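You operate a simulated robot arm through the tools that you are given. There is no shell and no other tool. Be economical: measure what you need, move in short steps, check, and stop when the job is done.

Carry out the task below with a simulated robot arm. There is one attempt and no reset: what you move stays moved.

JOB
Fetch the short pipe from the top of the long steel bench and stand it in the blue tray on the hose stand. Take the small strainer basket with the largest size on its label from the inside of the black tray and put it in the green tray. Put one of the yellow marker blocks from the top of the long steel bench on the front of the sample bench. Put the small gasket on the top of the long steel bench away on the left end of the branch bench. Put the red hook tag on the front of the sample bench. Put the white sample cup from the top of the green bench on the white running sign. Put the black seat ring on the orange blanking disc. Put the measuring cylinder that says "59" from the top of the valve bench on the shelf under the plate rack. Put the jar that says "07:30" from the top of the valve bench on top of the check valve there and the jar that says "12:45" on the white filter disc. Fetch the cake lump from the top of the cake bench and set it on the cleaning sign. Take the green seat ring on the top of the cake bench and put it away on the top of the valve bench. Fetch the white filter element that says "25" from the back of the grey bench with a plate rack and set it on the shelf under the plate rack. Do these in any order. Set down upright: short pipe, measuring cylinder, jar, white filter element.

The check looks at the end state, three seconds after you hand in, the way a careful person would. Anything else that was tipped, shoved, dropped, spilled or broken makes it a failure.

ROBOT AND FRAMES
A 5-joint arm with a fingered hand on a trunk, on a base that drives. Base frame: it is fixed to the floor where the robot stands at the start and does not move with it; the origin is under the middle of the robot, x ahead of it, y to its left, z up. Readings come in m, degrees, newtons and seconds.
With the tool pointing down near the work surface it reaches from about 0.26 to 0.56 m from the robot's upright axis, wherever it stands. Its first joint turns from -115.0 to 115.0 degrees. Places, roughly: black seat ring (4x4x2 cm) [-1, -8.1, 0.8]; blue tray on the hose stand (25x18 cm) [-1.52, -0.96, 0.72]; cake lump (5x5x4 cm) [-1.4, -9.6, 0.8]; check valve [-1.5, -8.25, 0.75]; cleaning sign [-1.5, -9.75, 0.75]; front of the sample bench (72x20 cm) [-1.1, 2.38, 0.84]; green seat ring (4x4x2 cm) [-1.6, -10, 0.8]; green tray (20x26x5 cm) [0.5, -3, 0.9]; jar [-1.5, -8.25, 0.75]; left end of the branch bench [-4.3, -5.9, 0.8]; measuring cylinder [-1.25, -8.25, 0.75]; orange blanking disc [-1.5, -9.75, 0.75]; red hook tag [0.25, 1.25, 0.75]; running sign [0.75, -3, 0.75]; shelf under the plate rack [0.6, -10.9, 0.3]; short pipe [0.5, 0.25, 0.75]; small gasket (8x8x2 cm) [0.4, 1, 0.8]; small strainer basket [0.5, -0.25, 0.75]; top of the valve bench [-1.3, -8.4, 0.8]; white filter disc (7x7x1 cm) [-1.4, -7.8, 0.8]; white filter element [0.75, -10.75, 0.75]; white sample cup [0.5, -3.25, 1]; yellow marker block [0.5, 0.5, 0.75]. The tool tilts only in the upright plane through the base axis and itself; it spins freely about its own axis. Payload 2.9 kg.
Tool frame: the origin (TCP) lies between the finger pads and is the grasp point; the fingertips stand 0.022 m ahead of it; z points along the fingers, y is the line along which they close. The gripper opens to 0.124 m. The gripper's body begins 0.06 m behind the TCP. The gripper is a hand of 3 fingers: y runs from the thumb to the fingers, the wrist lies at [0, 0, -0.218] in the tool frame, and closing takes about 1.5 s.
Orientation is told as [roll, pitch, yaw] about the base's x, y, z axes, in that order, counted from this pose: with the fingers straight down and closing along the base's y, the tool's x points along the base's -x, its y along +y and its z along -z.

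CONTROLS
- The arm moves only by the tool play_rows. Its argument "increments" is one flat list of numbers, 7 for each row, row after row: the shift along the tool's x, y, z in m, then the turn, a rotation vector about the tool's x, y, z in degrees, then the gripper command, from -1 (fully open) to 1 (shut), values between in proportion. In form: [dx, dy, dz, ax, ay, az, fingers, dx, dy, dz, ax, ay, az, fingers, ...]. A call has 1 to 8 rows; each row shifts and turns the commanded pose from where the row before left it, along the tool's axes as they then stand. Each row takes 0.2 s and may step no farther than 0.05 m and 8.6 degrees from the row before; otherwise, or with a gripper value out of range, the whole call is refused. A pose out of reach is approached as far as the arm can. The call stops where the force on the tool passes 40 N (or 10 N more than at its start, if that is more) or the arm is blocked; 0.2 s more then pass. Each finger travels about 0.153 m/s and halts on what it meets, pressing with about 23 N; the grip force reading is that of the motor and also rises with nothing between the fingers. The clock runs only during rows and for 0.2 s after the last one: add rows that do not move to give the fingers time. It gives the time, the measured TCP pose, the force on the tool (base axes), the opening and the grip force at its end, in the units of the frame above (readings bear some noise), with the torque about the TCP (base axes, N m) and any sound that the robot's microphone picked up.
- Cameras (640 x 400 px; columns grow to the right, rows downward): "scene" is now at [0.013, 0.1525, 1.6186]; the picture's right is [0.11, -0.99, 0.00], its down [-0.79, -0.09, -0.60] and it looks along [0.60, 0.07, -0.80] (base axes); focal length 263 px, centre (320, 200). "wrist" rides on the gripper at [0.064, -0.037, -0.075] in the tool frame; the picture's right is [0.50, 0.87, 0.00], its down [-0.62, 0.36, -0.70] and it looks along [-0.61, 0.35, 0.71] (tool axes); focal length 230 px, centre (320, 200). There is no depth. A picture from a camera that has moved, and an enlarged one, comes with that camera's place and axes in the base frame and with its lens.
- camera(camera): a new picture of that camera. It takes no simulated time.
- raise_lower(by): slides the trunk up (or, below 0, down) by that many m; the arm and the scene camera ride with it, the base frame stays. It gives what a move gives, with no picture.
- base_move(legs): drives the robot by 1 to 6 legs, each [ahead, left, turn to the left] in m, m and degrees, along the robot's own axes; the way and the turn of a leg run together, so that a leg with both is an arc; at most 1.5 m and 180 degrees a leg. The arm and the cameras ride along, it lands a little off, and it stops where it bumps. It gives what a move gives.
- grasp_type(shape): the hand has 3 fingers and takes this shape, open, in about a second: jaw (thumb against the fingers, like two jaws); tri (thumb and two fingers); tip (a fingertip pinch); poke (one finger out to press); point (the index stretched); flat (the hand flat); cup (the hand cupped); fist (a fist). The gripper value then closes the fingers along that shape, each until it touches; the sizes above hold for jaw. It gives what a move gives, with no picture.
- pan_tilt(pan, tilt): turns the head with the scene camera to pan (to the left, within 155 degrees either way) and tilt (down, from -29 to 69), counted from straight ahead of the robot. It gives what a move gives.
- zoom(camera, box): a new picture of the part [left, top, right, bottom] of that camera's present view, enlarged. It takes no simulated time.
- close_job(): hands the job in; it is judged then, once.

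Go step by step. Nothing tells you exact positions but the pictures and the camera data: compare them with the known pose of the tool, close in by small moves and look again before you grip or let go. The budget is 588 turns and 360 pictures, counting those below and the enlarged ones. Unless the task says otherwise, let go and move clear before handing in, and close with one line.

The tools are called after "Call:" as a command line: name --argument value ..., lists and objects as JSON in quotes. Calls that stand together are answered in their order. play_rows: Moves the arm, as the interface text tells. Its arguments: {"type":"object","properties":{"increments":{"type":"array"}},"required":["increments"]} The other tools are called the same way: raise_lower (by) slides the trunk up or down; grasp_type (shape) gives the hand a shape; base_move (legs) drives the base; pan_tilt (pan, tilt) turns the head that bears the scene camera; camera (camera) takes a picture; zoom (camera, box) takes an enlarged picture of a part of a camera's view; close_job () hands the job in.

At the start:

```text
clock: 0.0
eef_pos: [0.3859, 0.0874, 1.1111]
tcp_rot: [0.0, 0.0, 0.0]
contact_force: [0.5, -0.4, -0.6]
ft_torque: [0.03, -0.01, -0.01]
opening: 0.1239
finger_force: 0.1
shape: jaw
trunk travel left (down, up): [-0.725, 0.265]
robot x, y, heading: [0.002, -0.0012, 0.3]
head pan, tilt: [6.5, 53.1]
```

scene: 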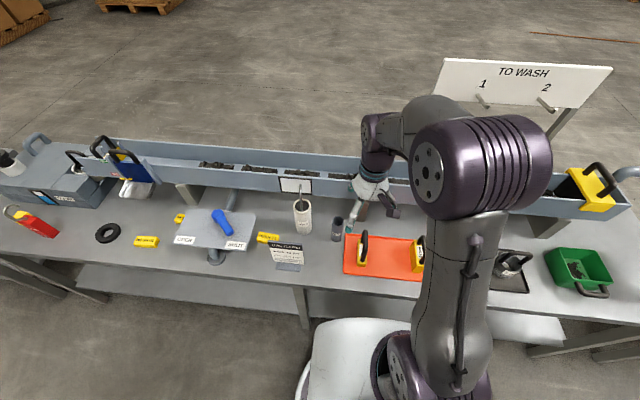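
wrist: 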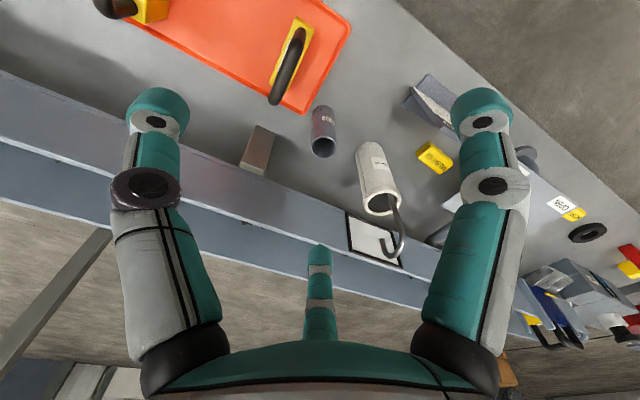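

I see the long steel bench ahead with pipe, yellow blocks, gasket (black ring), red tag, trays. I'll look closer at the left and right portions before moving.

Call:
zoom --camera "scene" --box '[0, 120, 340, 300]'

Call:
zoom --camera "scene" --box '[320, 150, 640, 330]'

```text
1.88 times, centred on (170, 210) of scene
camera zoom: at [0.013, 0.1525, 1.6186], right [0.11, -0.99, 0.0], down [-0.79, -0.09, -0.6], along [0.6, 0.07, -0.8], focal length 495 px, centre (602, 181)
```

zoom: 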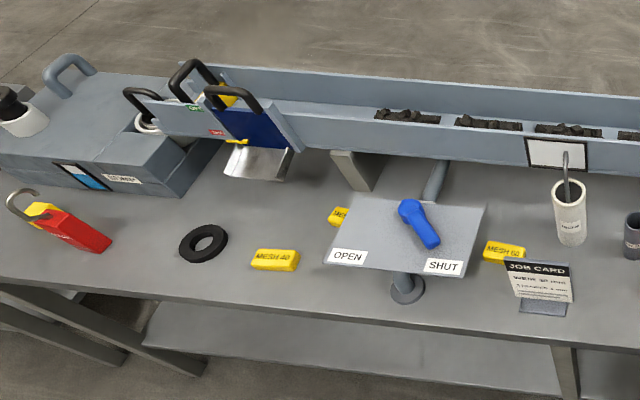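

```text
2.00 times, centred on (480, 240) of scene
camera zoom: at [0.013, 0.1525, 1.6186], right [0.11, -0.99, 0.0], down [-0.79, -0.09, -0.6], along [0.6, 0.07, -0.8], focal length 526 px, centre (0, 120)
```

zoom: 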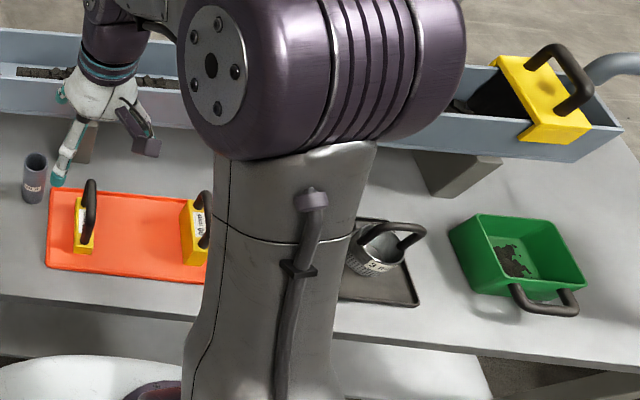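

There are two upright cylinders; I need to read their labels. I'll zoom in.

Call:
zoom --camera "scene" --box '[280, 180, 360, 250]'

Call:
zoom --camera "wrist" --box '[220, 90, 420, 215]'

Call:
zoom --camera "scene" --box '[480, 230, 640, 330]'

```text
5.71 times, centred on (320, 215) of scene
camera zoom: at [0.013, 0.1525, 1.6186], right [0.11, -0.99, 0.0], down [-0.79, -0.09, -0.6], along [0.6, 0.07, -0.8], focal length 1502 px, centre (320, 114)
```

zoom: 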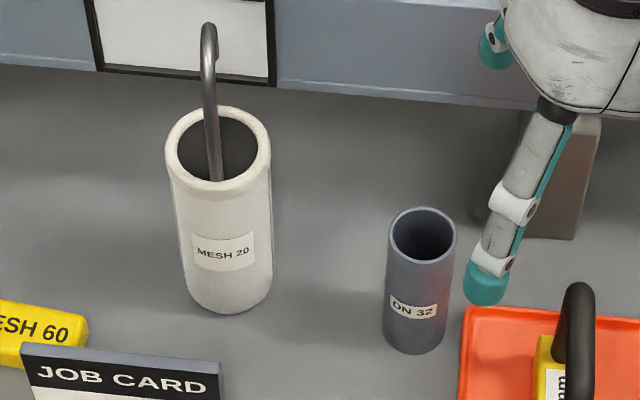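

```text
3.20 times, centred on (320, 152) of wrist
camera zoom: at [0.3215, 0.0502, 1.1849], right [-0.5, 0.87, 0.0], down [0.62, 0.36, 0.7], along [0.61, 0.35, -0.71], focal length 736 px, centre (320, 352)
```

zoom: 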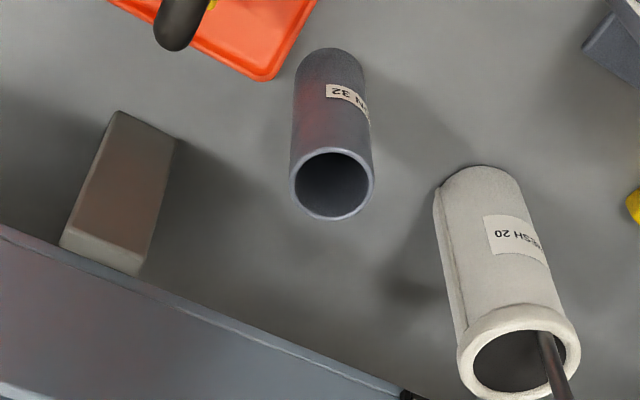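

```text
4.00 times, centred on (560, 280) of scene
camera zoom: at [0.013, 0.1525, 1.6186], right [0.11, -0.99, 0.0], down [-0.79, -0.09, -0.6], along [0.6, 0.07, -0.8], focal length 1052 px, centre (-640, -120)
```

zoom: 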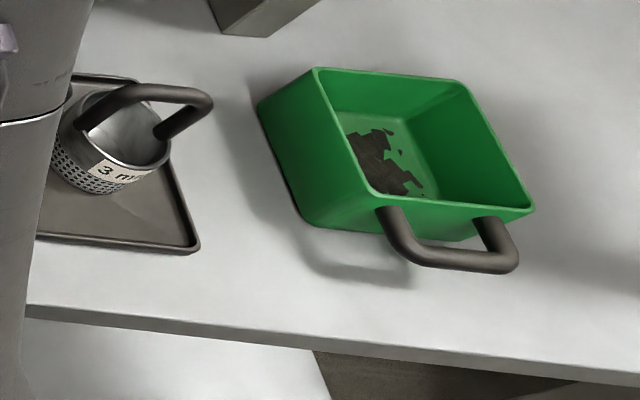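

The short pipe is the grey "DN 32" near (0.476, 0.149). First I'll see how the fingers close in the jaw shape, in free air.

Call:
play_rows --increments '[0, 0, 0, 0, 0, 0, 0.5, 0, 0, 0, 0, 0, 0, 0.5, 0, 0, 0, 0, 0, 0, 0.5, 0, 0, 0, 0, 0, 0, 0.5]'

Call:
camera --camera "wrist"

Call:
zoom --camera "scene" --box '[320, 120, 440, 260]'

```text
clock: 1.0
eef_pos: [0.3857, 0.087, 1.1106]
tcp_rot: [-0.1, 0.0, 0.1]
contact_force: [0.3, 1.6, -0.9]
ft_torque: [0.04, -0.03, 0.0]
opening: 0.0313
finger_force: 0.0
shape: jaw
trunk travel left (down, up): [-0.725, 0.265]
robot x, y, heading: [-0.0018, 0.0013, -0.2]
head pan, tilt: [6.5, 53.1]
```

```text
352 pictures are left
camera wrist: at [0.3215, 0.0502, 1.1849], right [-0.5, 0.87, 0.0], down [0.62, 0.36, 0.7], along [0.61, 0.35, -0.71], focal length 230 px, centre (320, 200)
```

wrist: 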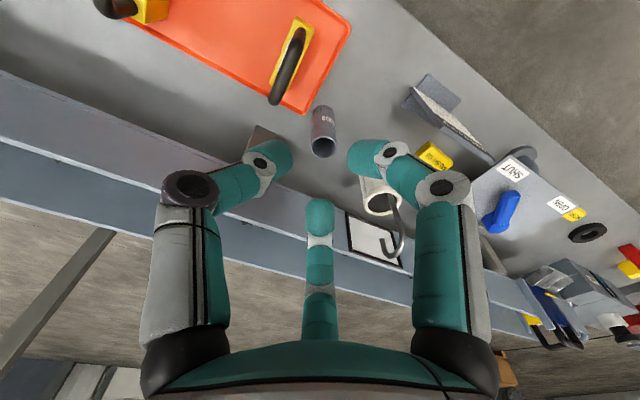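

```text
2.86 times, centred on (380, 190) of scene
camera zoom: at [0.013, 0.1525, 1.6186], right [0.11, -0.99, 0.0], down [-0.79, -0.09, -0.6], along [0.6, 0.07, -0.8], focal length 751 px, centre (149, 229)
```

zoom: 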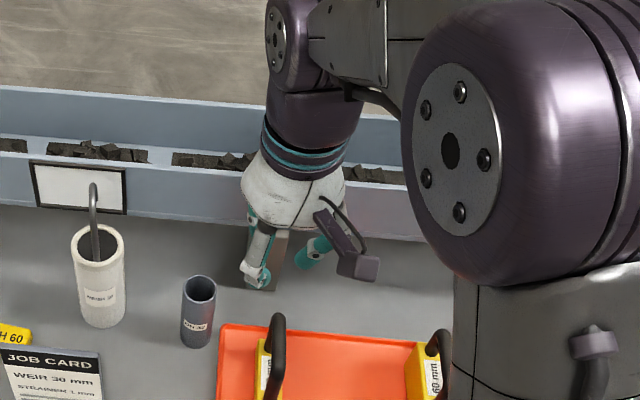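

Two fingers sit at ±2.7 cm in tool x opposite the thumb. I'll check the "tip" and "tri" shapes too for small or round things.

Call:
grasp_type --shape "tri"

Call:
play_rows --increments '[0, 0, 0, 0, 0, 0, 0.5, 0, 0, 0, 0, 0, 0, 0.5, 0, 0, 0, 0, 0, 0, 0.5, 0, 0, 0, 0, 0, 0, 0.5, 0, 0, 0, 0, 0, 0, 0.5]'

Call:
camera --camera "wrist"

Call:
grasp_type --shape "tip"

Call:
play_rows --increments '[0, 0, 0, 0, 0, 0, 0.5, 0, 0, 0, 0, 0, 0, 0.5, 0, 0, 0, 0, 0, 0, 0.5, 0, 0, 0, 0, 0, 0, 0.5, 0, 0, 0, 0, 0, 0, 0.5]'

Call:
camera --camera "wrist"

```text
clock: 1.9
eef_pos: [0.3863, 0.0884, 1.1101]
tcp_rot: [0.0, 0.1, 0.0]
contact_force: [0.4, 0.1, -0.9]
ft_torque: [-0.01, 0.0, -0.04]
opening: 0.1239
finger_force: 0.0
shape: tri
trunk travel left (down, up): [-0.725, 0.265]
robot x, y, heading: [-0.0012, -0.0003, -0.0]
head pan, tilt: [6.5, 53.1]
```

```text
clock: 3.1
eef_pos: [0.3864, 0.0876, 1.11]
tcp_rot: [0.0, 0.0, 0.0]
contact_force: [0.2, -0.8, -0.6]
ft_torque: [-0.01, -0.02, -0.01]
opening: 0.0315
finger_force: 0.1
shape: tri
trunk travel left (down, up): [-0.725, 0.265]
robot x, y, heading: [0.0016, -0.0013, 0.0]
head pan, tilt: [6.5, 53.1]
```

```text
350 pictures are left
camera wrist: at [0.3215, 0.0502, 1.1849], right [-0.5, 0.87, 0.0], down [0.62, 0.36, 0.7], along [0.61, 0.35, -0.71], focal length 230 px, centre (320, 200)
```

wrist: 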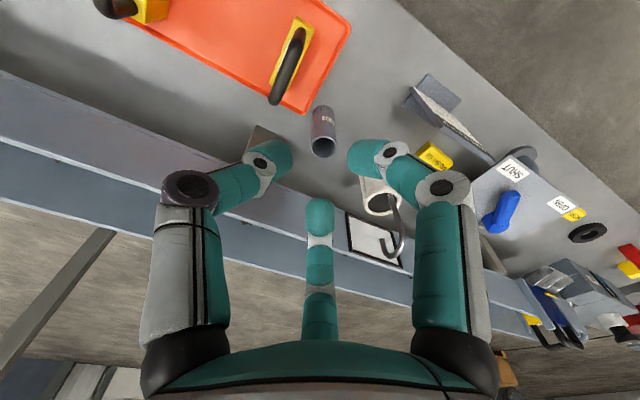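

```text
clock: 4.0
eef_pos: [0.3864, 0.0872, 1.1105]
tcp_rot: [0.1, 0.1, 0.1]
contact_force: [0.3, -0.6, 0.1]
ft_torque: [-0.03, 0.0, -0.01]
opening: 0.1241
finger_force: 0.1
shape: tip
trunk travel left (down, up): [-0.725, 0.265]
robot x, y, heading: [-0.0054, 0.0003, 0.1]
head pan, tilt: [6.5, 53.1]
```

```text
clock: 5.2
eef_pos: [0.3856, 0.0883, 1.1106]
tcp_rot: [0.0, 0.0, 0.0]
contact_force: [-0.5, -1.0, -0.1]
ft_torque: [-0.02, -0.02, 0.02]
opening: 0.0314
finger_force: 0.0
shape: tip
trunk travel left (down, up): [-0.725, 0.265]
robot x, y, heading: [-0.0001, 0.0005, 0.4]
head pan, tilt: [6.5, 53.1]
```

```text
349 pictures are left
camera wrist: at [0.3215, 0.0502, 1.1849], right [-0.5, 0.87, 0.0], down [0.62, 0.36, 0.7], along [0.61, 0.35, -0.71], focal length 230 px, centre (320, 200)
```

wrist: 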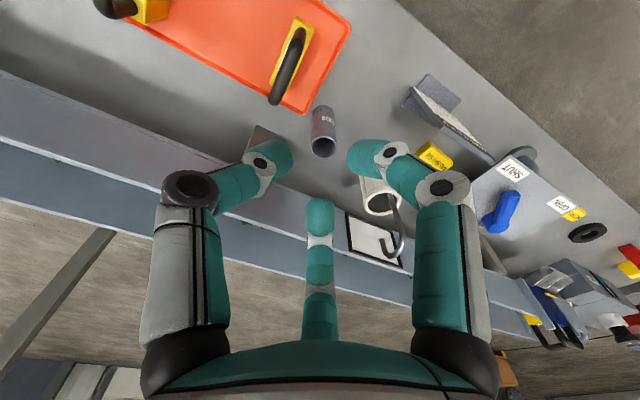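

All shapes close alike; I'll stay with jaw. I move above the pipe with the hand partly open and look.

Call:
grasp_type --shape "jaw"

Call:
play_rows --increments '[-0.03, 0.02, 0.03, 0, 0, 0, -0.3, -0.03, 0.02, 0.03, 0, 0, 0, -0.3, -0.03, 0.02, 0.03, 0, 0, 0, -0.3, 0, 0, 0.02, 0, 0, 0, -0.3, 0, 0, 0, 0, 0, 0, -0.3]'

Call:
camera --camera "wrist"

Call:
zoom --camera "scene" --box '[280, 130, 440, 260]'

```text
clock: 6.1
eef_pos: [0.3854, 0.0882, 1.11]
tcp_rot: [0.0, 0.0, 0.0]
contact_force: [-0.2, 0.2, -0.9]
ft_torque: [0.04, 0.03, -0.03]
opening: 0.124
finger_force: 0.0
shape: jaw
trunk travel left (down, up): [-0.725, 0.265]
robot x, y, heading: [0.0014, -0.0019, 0.2]
head pan, tilt: [6.5, 53.1]
```

```text
clock: 7.3
eef_pos: [0.4776, 0.147, 1.0]
tcp_rot: [0.0, 0.0, 0.0]
contact_force: [-0.4, -0.5, 0.1]
ft_torque: [0.0, 0.0, 0.0]
opening: 0.081
finger_force: 0.0
shape: jaw
trunk travel left (down, up): [-0.725, 0.265]
robot x, y, heading: [-0.0002, 0.0, 0.1]
head pan, tilt: [6.5, 53.1]
```

```text
348 pictures are left
camera wrist: at [0.413, 0.11, 1.0744], right [-0.5, 0.87, 0.0], down [0.62, 0.36, 0.7], along [0.61, 0.35, -0.71], focal length 230 px, centre (320, 200)
```

wrist: 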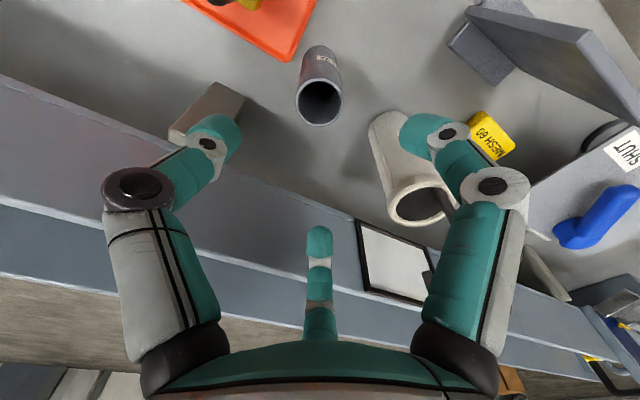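

```text
3.08 times, centred on (360, 195) of scene
camera zoom: at [0.0132, 0.1527, 1.6186], right [0.11, -0.99, 0.0], down [-0.79, -0.09, -0.6], along [0.6, 0.07, -0.8], focal length 809 px, centre (197, 215)
```

zoom: 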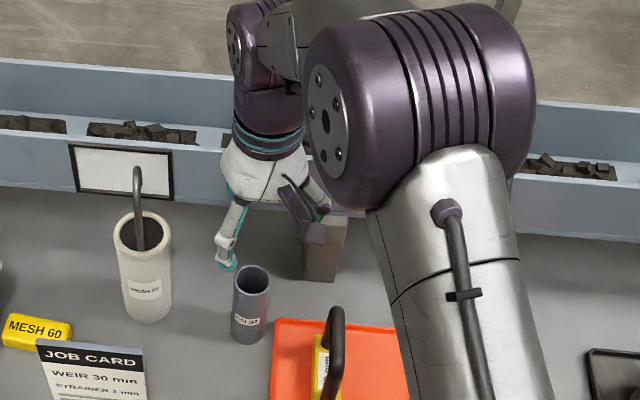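

The pipe is right under the hand; the tall filter beside it is close in +y, so I turn the hand 90° to close along x.

Call:
play_rows --increments '[0, 0, 0, 0, 0, -8.5, -0.3, 0, 0, 0, 0, 0, -8.5, -0.3, 0, 0, 0, 0, 0, -8.5, -0.3, 0, 0, 0, 0, 0, -8.5, -0.3, 0, 0, 0, 0, 0, -8.5, -0.3, 0, 0, 0, 0, 0, -8.5, -0.3, 0, 0, 0, 0, 0, -8.5, -0.3, 0, 0, 0, 0, 0, -8.5, -0.3]'

Call:
play_rows --increments '[0, 0, 0, 0, 0, -8.5, -0.3, 0, 0, 0, 0, 0, -8.5, -0.3, 0, 0, 0, 0, 0, -5, -0.3, 0, 0, 0.03, 0, 0, 0, -0.3, 0, 0, 0.02, 0, 0, 0, -0.3, 0, 0, 0, 0, 0, 0, -0.3]'

Call:
camera --camera "wrist"

Call:
zoom --camera "scene" --box '[280, 130, 440, 260]'

```text
clock: 9.1
eef_pos: [0.4761, 0.1487, 1.0002]
tcp_rot: [0.0, 0.0, 68.2]
contact_force: [-0.4, 0.2, -0.3]
ft_torque: [0.05, 0.0, 0.0]
opening: 0.0812
finger_force: 0.0
shape: jaw
trunk travel left (down, up): [-0.725, 0.265]
robot x, y, heading: [0.0, -0.0004, 0.1]
head pan, tilt: [6.5, 53.1]
```

```text
clock: 10.5
eef_pos: [0.476, 0.1478, 0.9501]
tcp_rot: [0.0, 0.0, 90.0]
contact_force: [0.1, 1.0, 0.2]
ft_torque: [0.0, 0.04, -0.01]
opening: 0.0811
finger_force: 0.1
shape: jaw
trunk travel left (down, up): [-0.725, 0.265]
robot x, y, heading: [-0.0028, 0.0021, -0.1]
head pan, tilt: [6.5, 53.1]
```

```text
346 pictures are left
camera wrist: at [0.5131, 0.0833, 1.0245], right [-0.87, -0.5, 0.0], down [-0.36, 0.62, 0.7], along [-0.35, 0.61, -0.71], focal length 230 px, centre (320, 200)
```

wrist: 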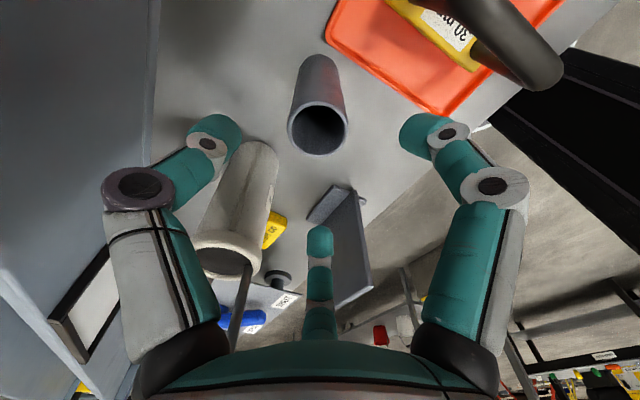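

```text
3.08 times, centred on (360, 195) of scene
camera zoom: at [0.0129, 0.1525, 1.6186], right [0.11, -0.99, 0.0], down [-0.79, -0.09, -0.6], along [0.6, 0.07, -0.8], focal length 809 px, centre (197, 215)
```

zoom: 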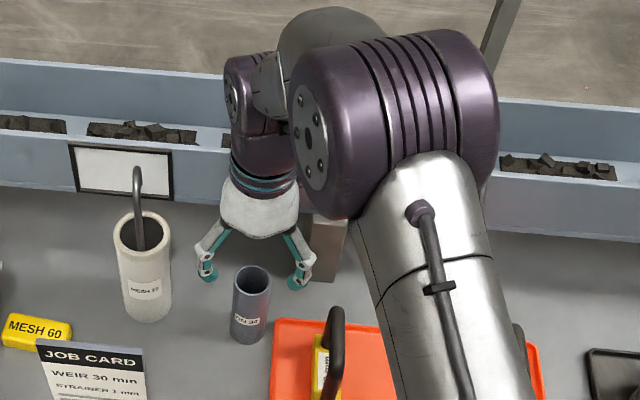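

The hand closes centripetally with three fingers, good for cylinders. Clearances look fine; I lower to the pipe and close gently.

Call:
play_rows --increments '[0, 0, 0.03, 0, 0, 0, -0.3, 0, 0, 0.03, 0, 0, 0, -0.3, 0, 0, 0.022, 0, 0, 0, -0.3, 0, 0, 0, 0, 0, 0, -0.3]'

Call:
camera --camera "wrist"

Call:
zoom --camera "scene" --box '[280, 130, 440, 260]'

```text
clock: 11.5
eef_pos: [0.4751, 0.1493, 0.8681]
tcp_rot: [-0.1, 0.0, 90.0]
contact_force: [-0.7, 0.4, 0.7]
ft_torque: [0.04, 0.02, 0.02]
opening: 0.081
finger_force: 0.1
shape: jaw
trunk travel left (down, up): [-0.725, 0.265]
robot x, y, heading: [-0.0008, -0.0007, -0.2]
head pan, tilt: [6.5, 53.1]
```

```text
344 pictures are left
camera wrist: at [0.512, 0.0835, 0.943], right [-0.87, -0.5, 0.0], down [-0.36, 0.62, 0.7], along [-0.35, 0.61, -0.71], focal length 230 px, centre (320, 200)
```

wrist: 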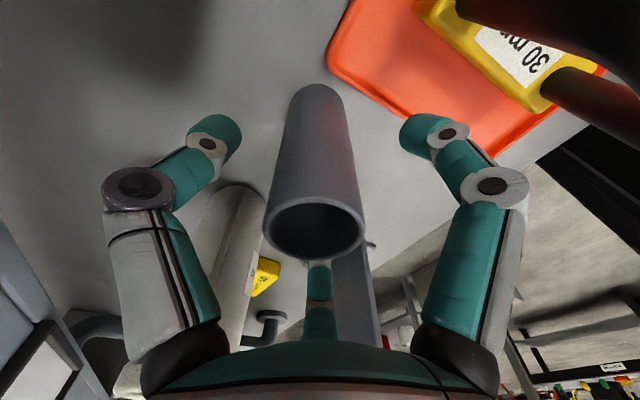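

```text
3.08 times, centred on (360, 195) of scene
camera zoom: at [0.0128, 0.1525, 1.6186], right [0.11, -0.99, 0.0], down [-0.79, -0.09, -0.6], along [0.6, 0.07, -0.8], focal length 809 px, centre (197, 215)
```

zoom: 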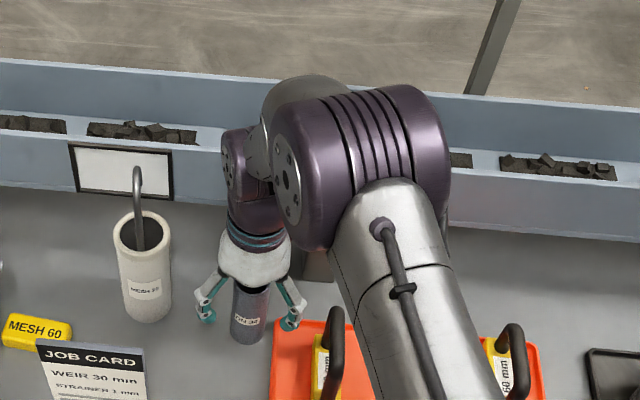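

Call:
play_rows --increments '[0, 0, 0, 0, 0, 0, 0.3, 0, 0, 0, 0, 0, 0, 0.6, 0, 0, 0, 0, 0, 0, 1, 0, 0, 0, 0, 0, 0, 1, 0, 0, 0, 0, 0, 0, 1, 0, 0, 0, 0, 0, 0, 1]'

Call:
play_rows --increments '[0, 0, -0.03, 0, 0, 0, 1, 0, 0, -0.04, 0, 0, 0, 1, 0, 0, -0.05, 0, 0, 0, 1, 0, 0, -0.04, 0, 0, 0, 1, 0, 0, -0.04, 0, 0, 0, 1, 0, 0, -0.04, 0, 0, 0, 1]'

Call:
camera --camera "wrist"

```text
clock: 12.9
eef_pos: [0.4758, 0.1485, 0.8699]
tcp_rot: [0.0, 0.0, 90.0]
contact_force: [0.4, 0.0, -0.8]
ft_torque: [-0.01, 0.04, -0.01]
opening: 0.0323
finger_force: 22.9
shape: jaw
trunk travel left (down, up): [-0.725, 0.265]
robot x, y, heading: [0.0027, 0.0006, 0.2]
head pan, tilt: [6.5, 53.1]
```

```text
clock: 14.3
eef_pos: [0.4769, 0.1474, 1.1089]
tcp_rot: [0.0, 0.0, 89.9]
contact_force: [0.3, 0.0, -0.4]
ft_torque: [-0.02, 0.02, 0.0]
opening: 0.0321
finger_force: 23.8
shape: jaw
trunk travel left (down, up): [-0.725, 0.265]
robot x, y, heading: [-0.0023, 0.0017, -0.2]
head pan, tilt: [6.5, 53.1]
```

```text
342 pictures are left
camera wrist: at [0.5127, 0.0825, 1.1831], right [-0.87, -0.5, 0.0], down [-0.36, 0.62, 0.7], along [-0.35, 0.61, -0.71], focal length 230 px, centre (320, 200)
```

wrist: 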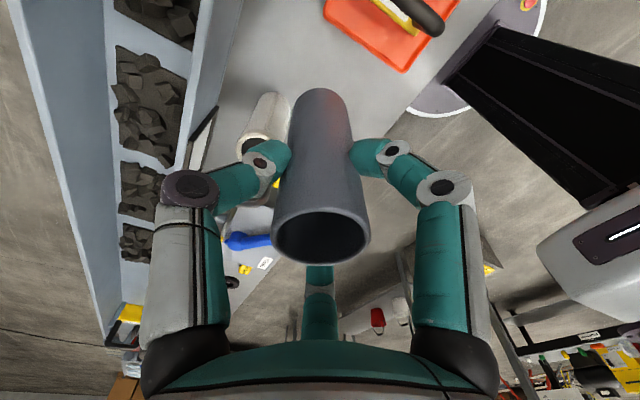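

The pipe is held. Now I look round the room to plan the drive to the hose stand behind me.

Call:
pan_tilt --pan -150 --tilt 25

Call:
camera --camera "scene"

Call:
pan_tilt --pan 150 --tilt 25

Call:
camera --camera "scene"

Call:
pan_tilt --pan -85 --tilt 20

Call:
camera --camera "scene"

```text
clock: 16.7
eef_pos: [0.4763, 0.1473, 1.1078]
tcp_rot: [0.0, 0.0, 90.1]
contact_force: [0.4, 0.4, -0.5]
ft_torque: [-0.02, -0.01, 0.04]
opening: 0.0321
finger_force: 23.2
shape: jaw
trunk travel left (down, up): [-0.725, 0.265]
robot x, y, heading: [-0.0026, 0.0015, 0.1]
head pan, tilt: [-150.0, 25.0]
```

```text
341 pictures are left
camera scene: at [-0.1402, 0.098, 1.6602], right [-0.5, 0.87, 0.0], down [0.37, 0.21, -0.91], along [-0.78, -0.45, -0.42], focal length 263 px, centre (320, 200)
```

scene: 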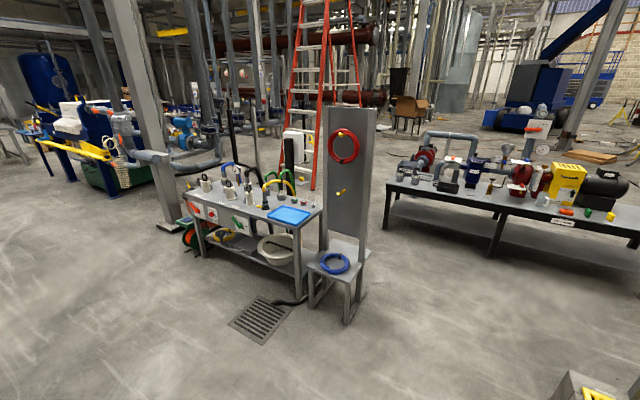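

```text
clock: 20.8
eef_pos: [0.4776, 0.1477, 1.1077]
tcp_rot: [0.0, 0.1, 89.9]
contact_force: [-1.3, 0.2, -0.6]
ft_torque: [0.0, 0.02, 0.02]
opening: 0.0323
finger_force: 23.4
shape: jaw
trunk travel left (down, up): [-0.725, 0.265]
robot x, y, heading: [-0.0005, -0.0011, -0.1]
head pan, tilt: [150.0, 25.0]
```

```text
340 pictures are left
camera scene: at [-0.1402, 0.1903, 1.6602], right [0.5, 0.87, 0.0], down [0.37, -0.21, -0.91], along [-0.78, 0.45, -0.42], focal length 263 px, centre (320, 200)
```

scene: 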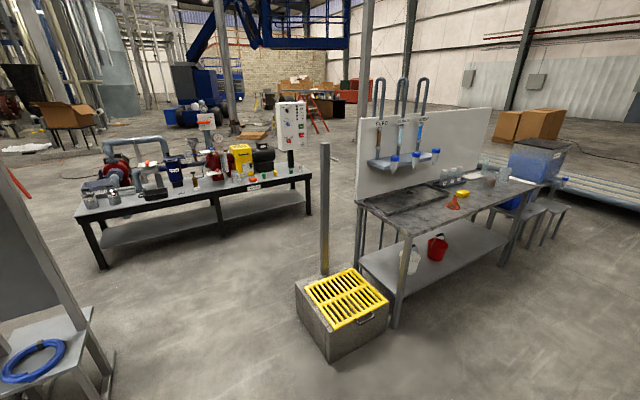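

```text
clock: 24.1
eef_pos: [0.4776, 0.1468, 1.1084]
tcp_rot: [0.0, 0.0, 89.9]
contact_force: [0.3, 0.2, -0.3]
ft_torque: [-0.03, -0.02, 0.01]
opening: 0.0322
finger_force: 22.7
shape: jaw
trunk travel left (down, up): [-0.725, 0.265]
robot x, y, heading: [-0.0027, 0.0002, -0.1]
head pan, tilt: [-85.0, 20.0]
```

```text
339 pictures are left
camera scene: at [-0.0523, 0.0514, 1.6683], right [-1.0, -0.09, 0.0], down [-0.03, 0.34, -0.94], along [0.08, -0.94, -0.34], focal length 263 px, centre (320, 200)
```

scene: 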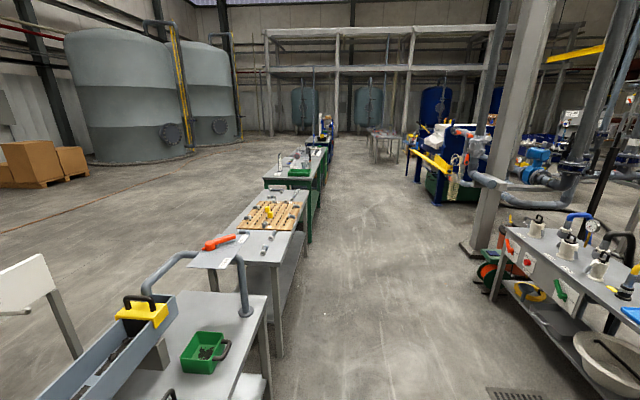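

Hose stand front is around x=-1.35, tray at (-1.52,-0.96). I'll back off, strafe and turn, then look before closing in.

Call:
base_move --legs '[[-0.45, 0, 0], [0, -0.96, 0], [0, 0, 180]]'

Call:
pan_tilt --pan 0 --tilt 40

Call:
camera --camera "scene"

```text
clock: 38.7
eef_pos: [-0.9495, -1.0656, 1.1076]
tcp_rot: [0.0, 0.1, -93.6]
contact_force: [0.2, 0.2, -0.1]
ft_torque: [-0.03, 0.02, -0.01]
opening: 0.0319
finger_force: 22.5
shape: jaw
trunk travel left (down, up): [-0.725, 0.265]
robot x, y, heading: [-0.4654, -0.9491, 176.4]
head pan, tilt: [-85.0, 20.0]
```

```text
clock: 40.3
eef_pos: [-0.9496, -1.0666, 1.1082]
tcp_rot: [0.0, 0.0, -93.6]
contact_force: [0.3, -0.2, -0.1]
ft_torque: [-0.01, -0.01, -0.04]
opening: 0.032
finger_force: 22.8
shape: jaw
trunk travel left (down, up): [-0.725, 0.265]
robot x, y, heading: [-0.4643, -0.9503, 176.4]
head pan, tilt: [0.0, 40.0]
```

```text
338 pictures are left
camera scene: at [-0.4995, -1.0931, 1.6368], right [0.06, 1.0, 0.0], down [0.64, -0.04, -0.77], along [-0.76, 0.05, -0.64], focal length 263 px, centre (320, 200)
```

scene: 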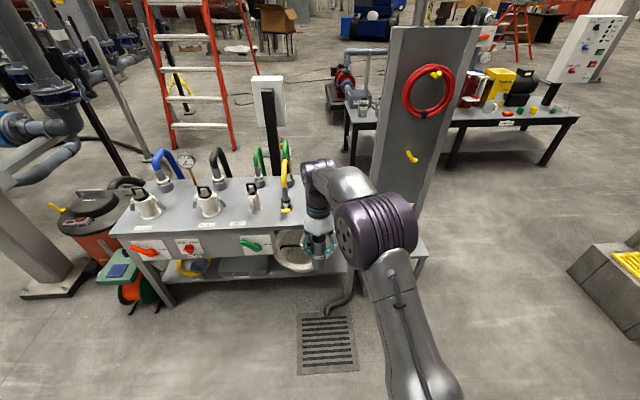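

The stand is ahead; the tray hides behind the arm. I straighten and drive so the tray lies ahead-left and visible.

Call:
base_move --legs '[[0, 0, 3.6], [0, -0.12, 0], [0.5, 0, 0]]'

Call:
pan_tilt --pan 6 --tilt 53

Call:
camera --camera "scene"

Call:
camera --camera "wrist"

```text
clock: 44.6
eef_pos: [-1.4531, -0.9877, 1.1089]
tcp_rot: [0.1, -0.6, -89.2]
contact_force: [0.1, 0.3, -1.1]
ft_torque: [0.0, -0.03, -0.01]
opening: 0.0321
finger_force: 23.0
shape: jaw
trunk travel left (down, up): [-0.725, 0.265]
robot x, y, heading: [-0.9811, -0.8339, -179.3]
head pan, tilt: [0.0, 40.0]
```

```text
clock: 45.3
eef_pos: [-1.4571, -0.9993, 1.1042]
tcp_rot: [0.6, -0.2, -89.1]
contact_force: [-0.6, 0.0, -0.6]
ft_torque: [0.03, 0.02, -0.02]
opening: 0.032
finger_force: 22.9
shape: jaw
trunk travel left (down, up): [-0.725, 0.265]
robot x, y, heading: [-0.9804, -0.8369, -179.1]
head pan, tilt: [6.0, 53.0]
```

```text
337 pictures are left
camera scene: at [-0.9839, -0.9699, 1.6218], right [-0.12, 0.99, -0.01], down [0.79, 0.09, -0.61], along [-0.6, -0.08, -0.79], focal length 263 px, centre (320, 200)
```

scene: 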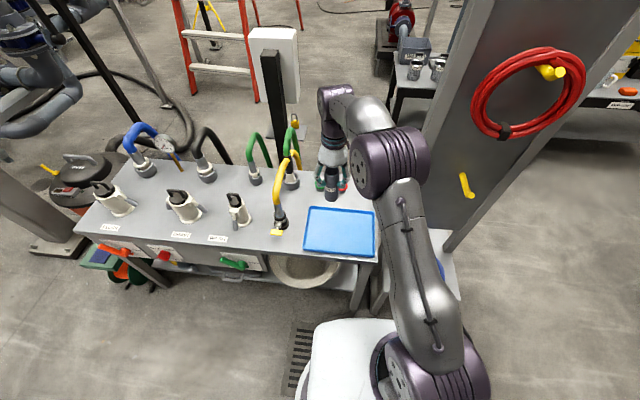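

```text
336 pictures are left
camera wrist: at [-1.4975, -0.9357, 1.1776], right [0.86, 0.51, 0.01], down [0.36, -0.61, 0.71], along [0.37, -0.61, -0.71], focal length 230 px, centre (320, 200)
```

wrist: 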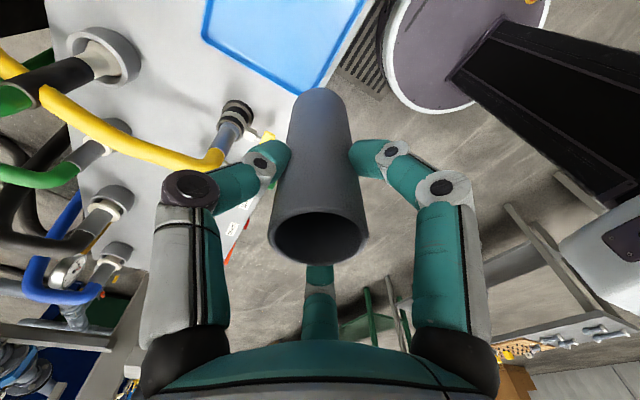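

Tray centre is about (-1.513,-0.963). I move over it and lower part way.

Call:
play_rows --increments '[0.022, -0.017, 0.03, 0, 0, 0, 1, 0.022, -0.016, 0.03, 0, 0, 0, 1, 0, 0, 0.04, 0, 0, 0, 1, 0, 0, 0.04, 0, 0, 0, 1, 0, 0, 0.04, 0, 0, 0, 1, 0, 0, 0.04, 0, 0, 0, 1, 0, 0, 0, 0, 0, 0, 1]'

Call:
camera --camera "wrist"

Call:
zoom --camera "scene" --box '[260, 120, 420, 280]'

```text
clock: 46.9
eef_pos: [-1.4867, -0.9551, 0.8831]
tcp_rot: [0.5, -0.5, -89.1]
contact_force: [0.2, 0.0, -0.8]
ft_torque: [-0.05, 0.07, 0.0]
opening: 0.0319
finger_force: 23.3
shape: jaw
trunk travel left (down, up): [-0.725, 0.265]
robot x, y, heading: [-0.9771, -0.8324, -178.9]
head pan, tilt: [6.0, 53.0]
```

```text
335 pictures are left
camera wrist: at [-1.5267, -0.891, 0.9567], right [0.86, 0.51, 0.0], down [0.36, -0.61, 0.71], along [0.37, -0.61, -0.71], focal length 230 px, centre (320, 200)
```

wrist: 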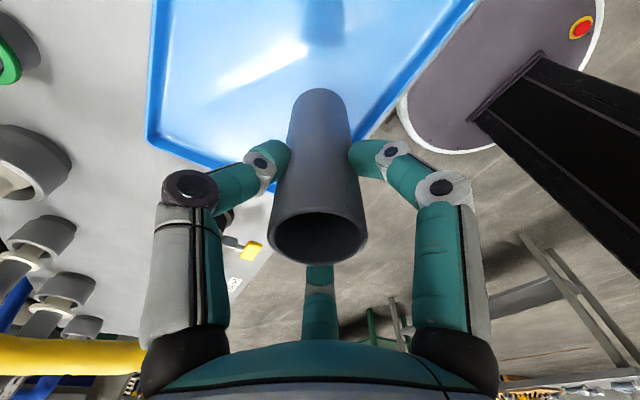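

```text
2.50 times, centred on (340, 200) of scene
camera zoom: at [-0.9829, -0.9692, 1.6218], right [-0.12, 0.99, -0.01], down [0.79, 0.09, -0.61], along [-0.6, -0.08, -0.79], focal length 657 px, centre (270, 200)
```

zoom: 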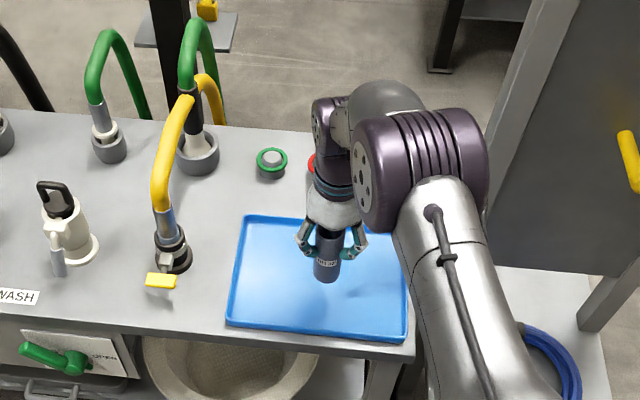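

Call:
play_rows --increments '[0, 0, 0.025, 0, 0, 0, 1, 0, 0, 0.025, 0, 0, 0, 1, 0, 0, 0.008, 0, 0, 0, 1, 0, 0, 0.006, 0, 0, 0, 1, 0, 0, 0.005, 0, 0, 0, 1]'

Call:
zoom --camera "scene" --box '[300, 160, 380, 260]'

```text
clock: 48.1
eef_pos: [-1.4883, -0.9542, 0.8156]
tcp_rot: [0.5, -0.3, -89.2]
contact_force: [0.5, 0.7, -0.4]
ft_torque: [-0.01, -0.02, 0.0]
opening: 0.0322
finger_force: 23.0
shape: jaw
trunk travel left (down, up): [-0.725, 0.265]
robot x, y, heading: [-0.9803, -0.8336, -179.0]
head pan, tilt: [6.0, 53.0]
```

```text
4.00 times, centred on (340, 210) of scene
camera zoom: at [-0.9835, -0.9694, 1.6218], right [-0.12, 0.99, -0.01], down [0.79, 0.09, -0.61], along [-0.6, -0.08, -0.79], focal length 1052 px, centre (240, 160)
```

zoom: 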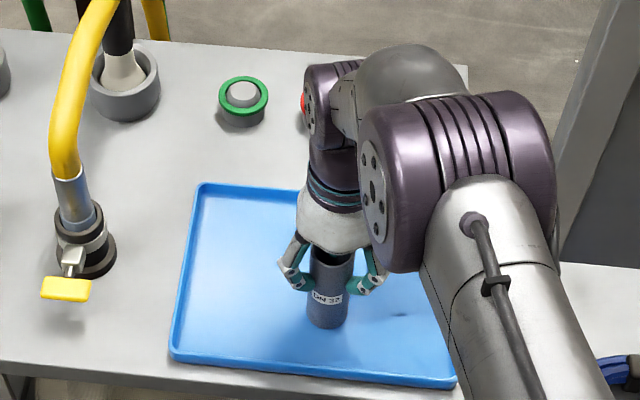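

Call:
play_rows --increments '[0, 0, 0.004, 0, 0, 0, 1, 0, 0, 0.003, 0, 0, 0, 1, 0, 0, 0.003, 0, 0, 0, 1]'

Call:
camera --camera "wrist"

```text
clock: 48.9
eef_pos: [-1.4869, -0.9549, 0.8105]
tcp_rot: [0.2, -0.4, -89.1]
contact_force: [-1.3, -0.5, 26.7]
ft_torque: [-0.07, 0.06, 0.0]
opening: 0.0329
finger_force: 22.9
shape: jaw
trunk travel left (down, up): [-0.725, 0.265]
robot x, y, heading: [-0.9794, -0.8339, -179.3]
head pan, tilt: [6.0, 53.0]
```

```text
332 pictures are left
camera wrist: at [-1.5268, -0.8901, 0.8834], right [0.86, 0.51, 0.0], down [0.36, -0.61, 0.71], along [0.36, -0.61, -0.71], focal length 230 px, centre (320, 200)
```

wrist: 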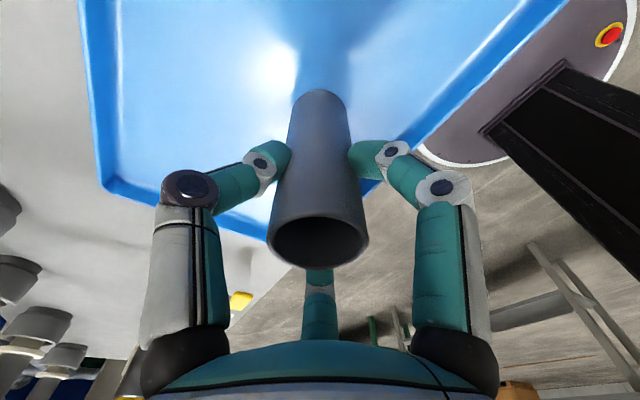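

Contact at 27 N. I ease up slightly and release slowly, then rise.

Call:
play_rows --increments '[0, 0, -0.001, 0, 0, 0, 1, 0, 0, 0, 0, 0, 0, 0.3, 0, 0, 0, 0, 0, 0, 0, 0, 0, 0, 0, 0, 0, -0.3, 0, 0, 0, 0, 0, 0, -0.3, 0, 0, -0.04, 0, 0, 0, -0.3, 0, 0, -0.05, 0, 0, 0, -0.3, 0, 0, -0.05, 0, 0, 0, -0.3]'

Call:
camera --camera "wrist"

Call:
zoom --camera "scene" --box '[260, 120, 420, 280]'

```text
clock: 50.7
eef_pos: [-1.4901, -0.955, 0.9477]
tcp_rot: [0.5, -0.4, -89.1]
contact_force: [-0.1, -0.3, 0.0]
ft_torque: [0.03, 0.0, 0.0]
opening: 0.08
finger_force: 0.0
shape: jaw
trunk travel left (down, up): [-0.725, 0.265]
robot x, y, heading: [-0.9837, -0.8355, -179.4]
head pan, tilt: [6.0, 53.0]
```

```text
331 pictures are left
camera wrist: at [-1.5308, -0.8915, 1.0218], right [0.86, 0.51, 0.0], down [0.36, -0.61, 0.71], along [0.37, -0.61, -0.71], focal length 230 px, centre (320, 200)
```

wrist: 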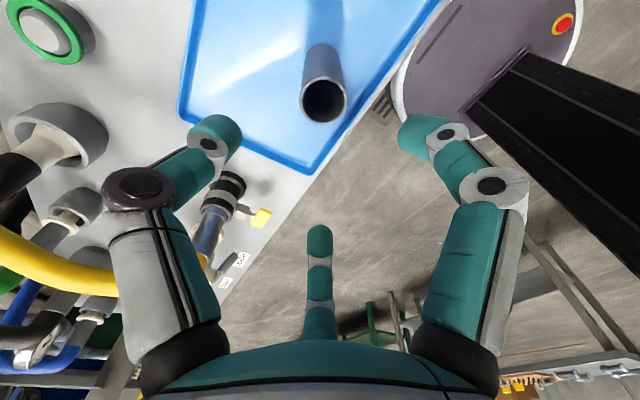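

```text
2.50 times, centred on (340, 200) of scene
camera zoom: at [-0.9823, -0.9692, 1.6217], right [-0.12, 0.99, -0.01], down [0.79, 0.09, -0.61], along [-0.6, -0.08, -0.79], focal length 657 px, centre (270, 200)
```

zoom: 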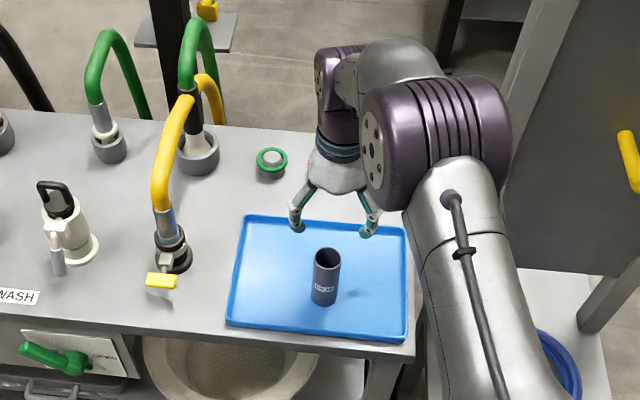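

The pipe stands upright in the tray. I raise the arm, back off, turn round and go to the long bench's left part for the yellow block.

Call:
play_rows --increments '[0, 0, -0.05, 0, 0, 0, -0.3, 0, 0, -0.05, 0, 0, 0, -0.3, 0, 0, -0.05, 0, 0, 0, -0.3, 0, 0, -0.02, 0, 0, 0, -0.3]'

Call:
base_move --legs '[[-0.5, 0, 0], [0, 0, 179], [0, 1.48, 0], [0.4, 0, 0]]'

Call:
camera --camera "scene"

```text
clock: 51.7
eef_pos: [-1.492, -0.9542, 1.1156]
tcp_rot: [0.5, -0.4, -89.1]
contact_force: [-0.2, 0.0, 0.6]
ft_torque: [-0.03, -0.01, 0.01]
opening: 0.0802
finger_force: 0.1
shape: jaw
trunk travel left (down, up): [-0.725, 0.265]
robot x, y, heading: [-0.9815, -0.8338, -178.9]
head pan, tilt: [6.0, 53.0]
```

```text
clock: 71.1
eef_pos: [0.401, 0.7929, 1.114]
tcp_rot: [0.6, 0.1, 90.6]
contact_force: [0.4, 0.8, 0.6]
ft_torque: [-0.02, 0.0, -0.01]
opening: 0.0801
finger_force: 0.1
shape: jaw
trunk travel left (down, up): [-0.725, 0.265]
robot x, y, heading: [-0.1178, 0.677, 0.5]
head pan, tilt: [6.0, 53.0]
```

```text
329 pictures are left
camera scene: at [-0.1028, 0.826, 1.6187], right [0.11, -0.99, 0.0], down [-0.79, -0.09, -0.6], along [0.6, 0.07, -0.8], focal length 263 px, centre (320, 200)
```

scene: 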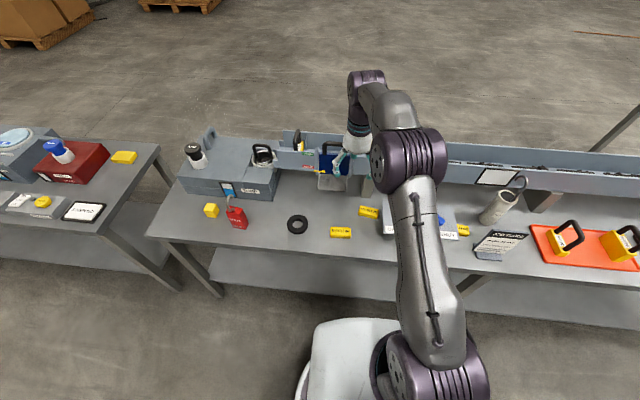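

Yellow MESH 40 block at about (0.381,0.807). I zoom for its orientation and shift the hand above it.

Call:
play_rows --increments '[-0.014, 0.02, 0.04, 0, 0, 0, -0.3, 0, 0, 0.05, 0, 0, 0, -0.3, 0, 0, 0.05, 0, 0, 0, -0.3, 0, 0, 0.04, 0, 0, 0, -0.3, 0, 0, 0, 0, 0, 0, -0.3]'

Call:
camera --camera "wrist"

Call:
zoom --camera "scene" --box '[180, 140, 420, 290]'

```text
clock: 72.3
eef_pos: [0.3777, 0.8047, 0.9363]
tcp_rot: [0.3, 0.1, 90.4]
contact_force: [0.3, -0.3, 0.1]
ft_torque: [0.03, -0.02, -0.01]
opening: 0.0803
finger_force: 0.0
shape: jaw
trunk travel left (down, up): [-0.725, 0.265]
robot x, y, heading: [-0.1148, 0.6757, 0.5]
head pan, tilt: [6.0, 53.0]
```

```text
328 pictures are left
camera wrist: at [0.4157, 0.7404, 1.01], right [-0.86, -0.51, 0.01], down [-0.36, 0.62, 0.7], along [-0.36, 0.6, -0.71], focal length 230 px, centre (320, 200)
```

wrist: 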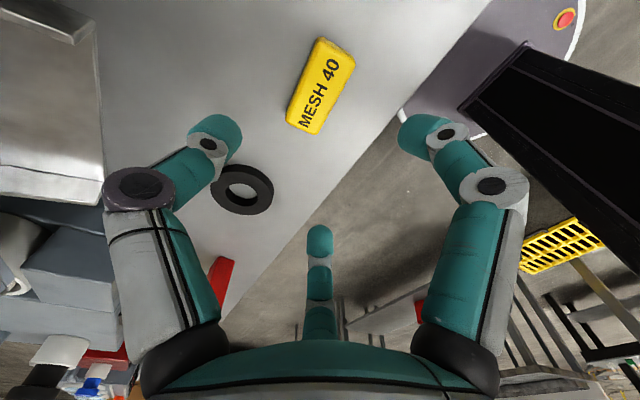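

```text
2.67 times, centred on (300, 215) of scene
camera zoom: at [-0.1038, 0.8258, 1.6187], right [0.11, -0.99, 0.0], down [-0.79, -0.09, -0.6], along [0.6, 0.07, -0.8], focal length 701 px, centre (373, 160)
```

zoom: 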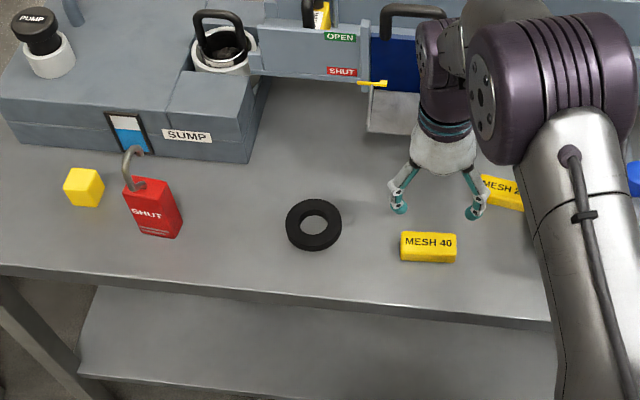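

Block centred at (0.380,0.800), long side along y, which suits the present hand angle. I lower and grip.

Call:
play_rows --increments '[0.005, -0.002, 0.04, 0, 0, 0, -0.3, 0, 0, 0.04, 0, 0, 0, -0.3, 0, 0, 0.03, 0, 0, 0, -0.3, 0, 0, 0.012, 0, 0, 0, -0.3, 0, 0, 0, 0, 0, 0, -0.3]'

Call:
camera --camera "wrist"

```text
clock: 73.5
eef_pos: [0.3795, 0.8006, 0.8131]
tcp_rot: [0.5, 0.2, 90.5]
contact_force: [-0.1, 0.0, -0.5]
ft_torque: [0.0, 0.0, 0.01]
opening: 0.0805
finger_force: 0.2
shape: jaw
trunk travel left (down, up): [-0.725, 0.265]
robot x, y, heading: [-0.111, 0.6735, 0.4]
head pan, tilt: [6.0, 53.0]
```

```text
326 pictures are left
camera wrist: at [0.4165, 0.7369, 0.8866], right [-0.86, -0.51, 0.01], down [-0.36, 0.62, 0.7], along [-0.36, 0.6, -0.71], focal length 230 px, centre (320, 200)
```

wrist: 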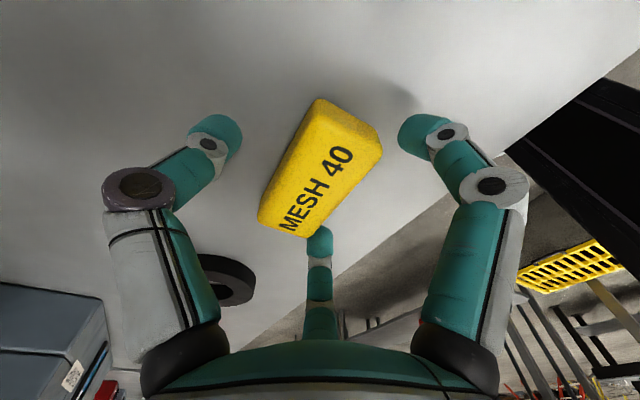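

Call:
play_rows --increments '[0, 0, 0.005, 0, 0, 0, -0.3, 0, 0, 0, 0, 0, 0, 0.2, 0, 0, 0, 0, 0, 0, 0.5, 0, 0, 0, 0, 0, 0, 1, 0, 0, 0, 0, 0, 0, 1, 0, 0, 0, 0, 0, 0, 1]'

Call:
camera --camera "wrist"

```text
clock: 74.9
eef_pos: [0.3799, 0.8006, 0.8076]
tcp_rot: [0.5, 0.2, 90.4]
contact_force: [-0.2, 0.3, -0.5]
ft_torque: [0.03, 0.0, -0.05]
opening: 0.0387
finger_force: 23.0
shape: jaw
trunk travel left (down, up): [-0.725, 0.265]
robot x, y, heading: [-0.1135, 0.6738, 0.4]
head pan, tilt: [6.0, 53.0]
```

```text
325 pictures are left
camera wrist: at [0.4167, 0.737, 0.8823], right [-0.86, -0.51, 0.01], down [-0.36, 0.62, 0.7], along [-0.36, 0.6, -0.71], focal length 230 px, centre (320, 200)
```

wrist: 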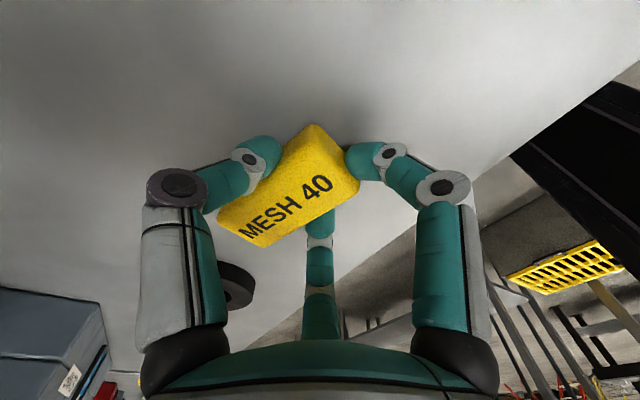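

Call:
play_rows --increments '[0, 0, -0.03, 0, 0, 0, 1, 0, 0, -0.04, 0, 0, 0, 1, 0, 0, -0.05, 0, 0, 0, 1, 0, 0, -0.05, 0, 0, 0, 1, 0, 0, -0.05, 0, 0, 0, 1, 0, 0, -0.05, 0, 0, 0, 1]'

Call:
camera --camera "wrist"

Call:
camera --camera "scene"

```text
clock: 76.3
eef_pos: [0.3829, 0.8013, 1.078]
tcp_rot: [0.4, 0.1, 90.4]
contact_force: [-0.1, -1.1, -1.0]
ft_torque: [-0.03, 0.02, 0.0]
opening: 0.0379
finger_force: 23.5
shape: jaw
trunk travel left (down, up): [-0.725, 0.265]
robot x, y, heading: [-0.113, 0.673, 0.4]
head pan, tilt: [6.0, 53.0]
```

```text
324 pictures are left
camera wrist: at [0.4192, 0.7374, 1.1533], right [-0.86, -0.51, 0.01], down [-0.36, 0.62, 0.7], along [-0.36, 0.6, -0.71], focal length 230 px, centre (320, 200)
```

wrist: 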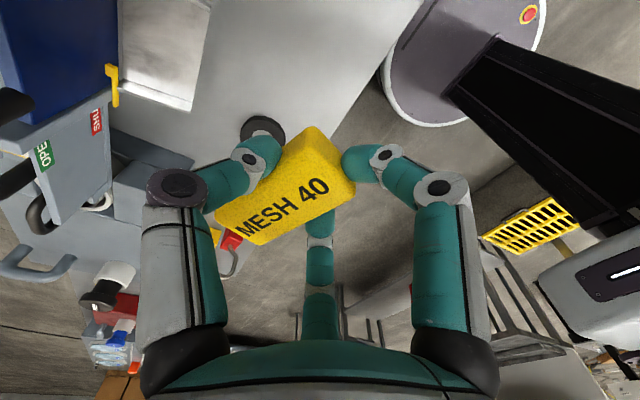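

```text
323 pictures are left
camera scene: at [-0.1043, 0.8257, 1.6187], right [0.11, -0.99, 0.0], down [-0.79, -0.09, -0.6], along [0.6, 0.07, -0.8], focal length 263 px, centre (320, 200)
```

scene: 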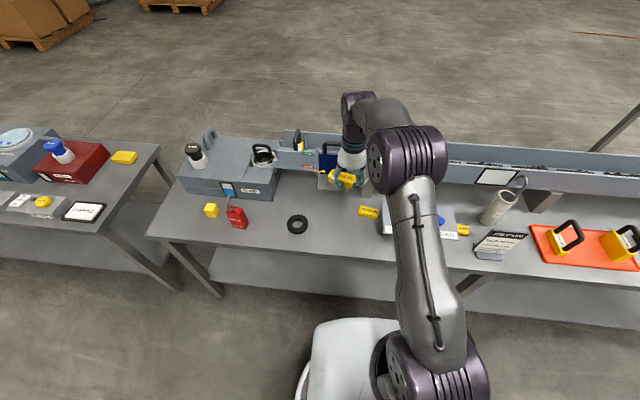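

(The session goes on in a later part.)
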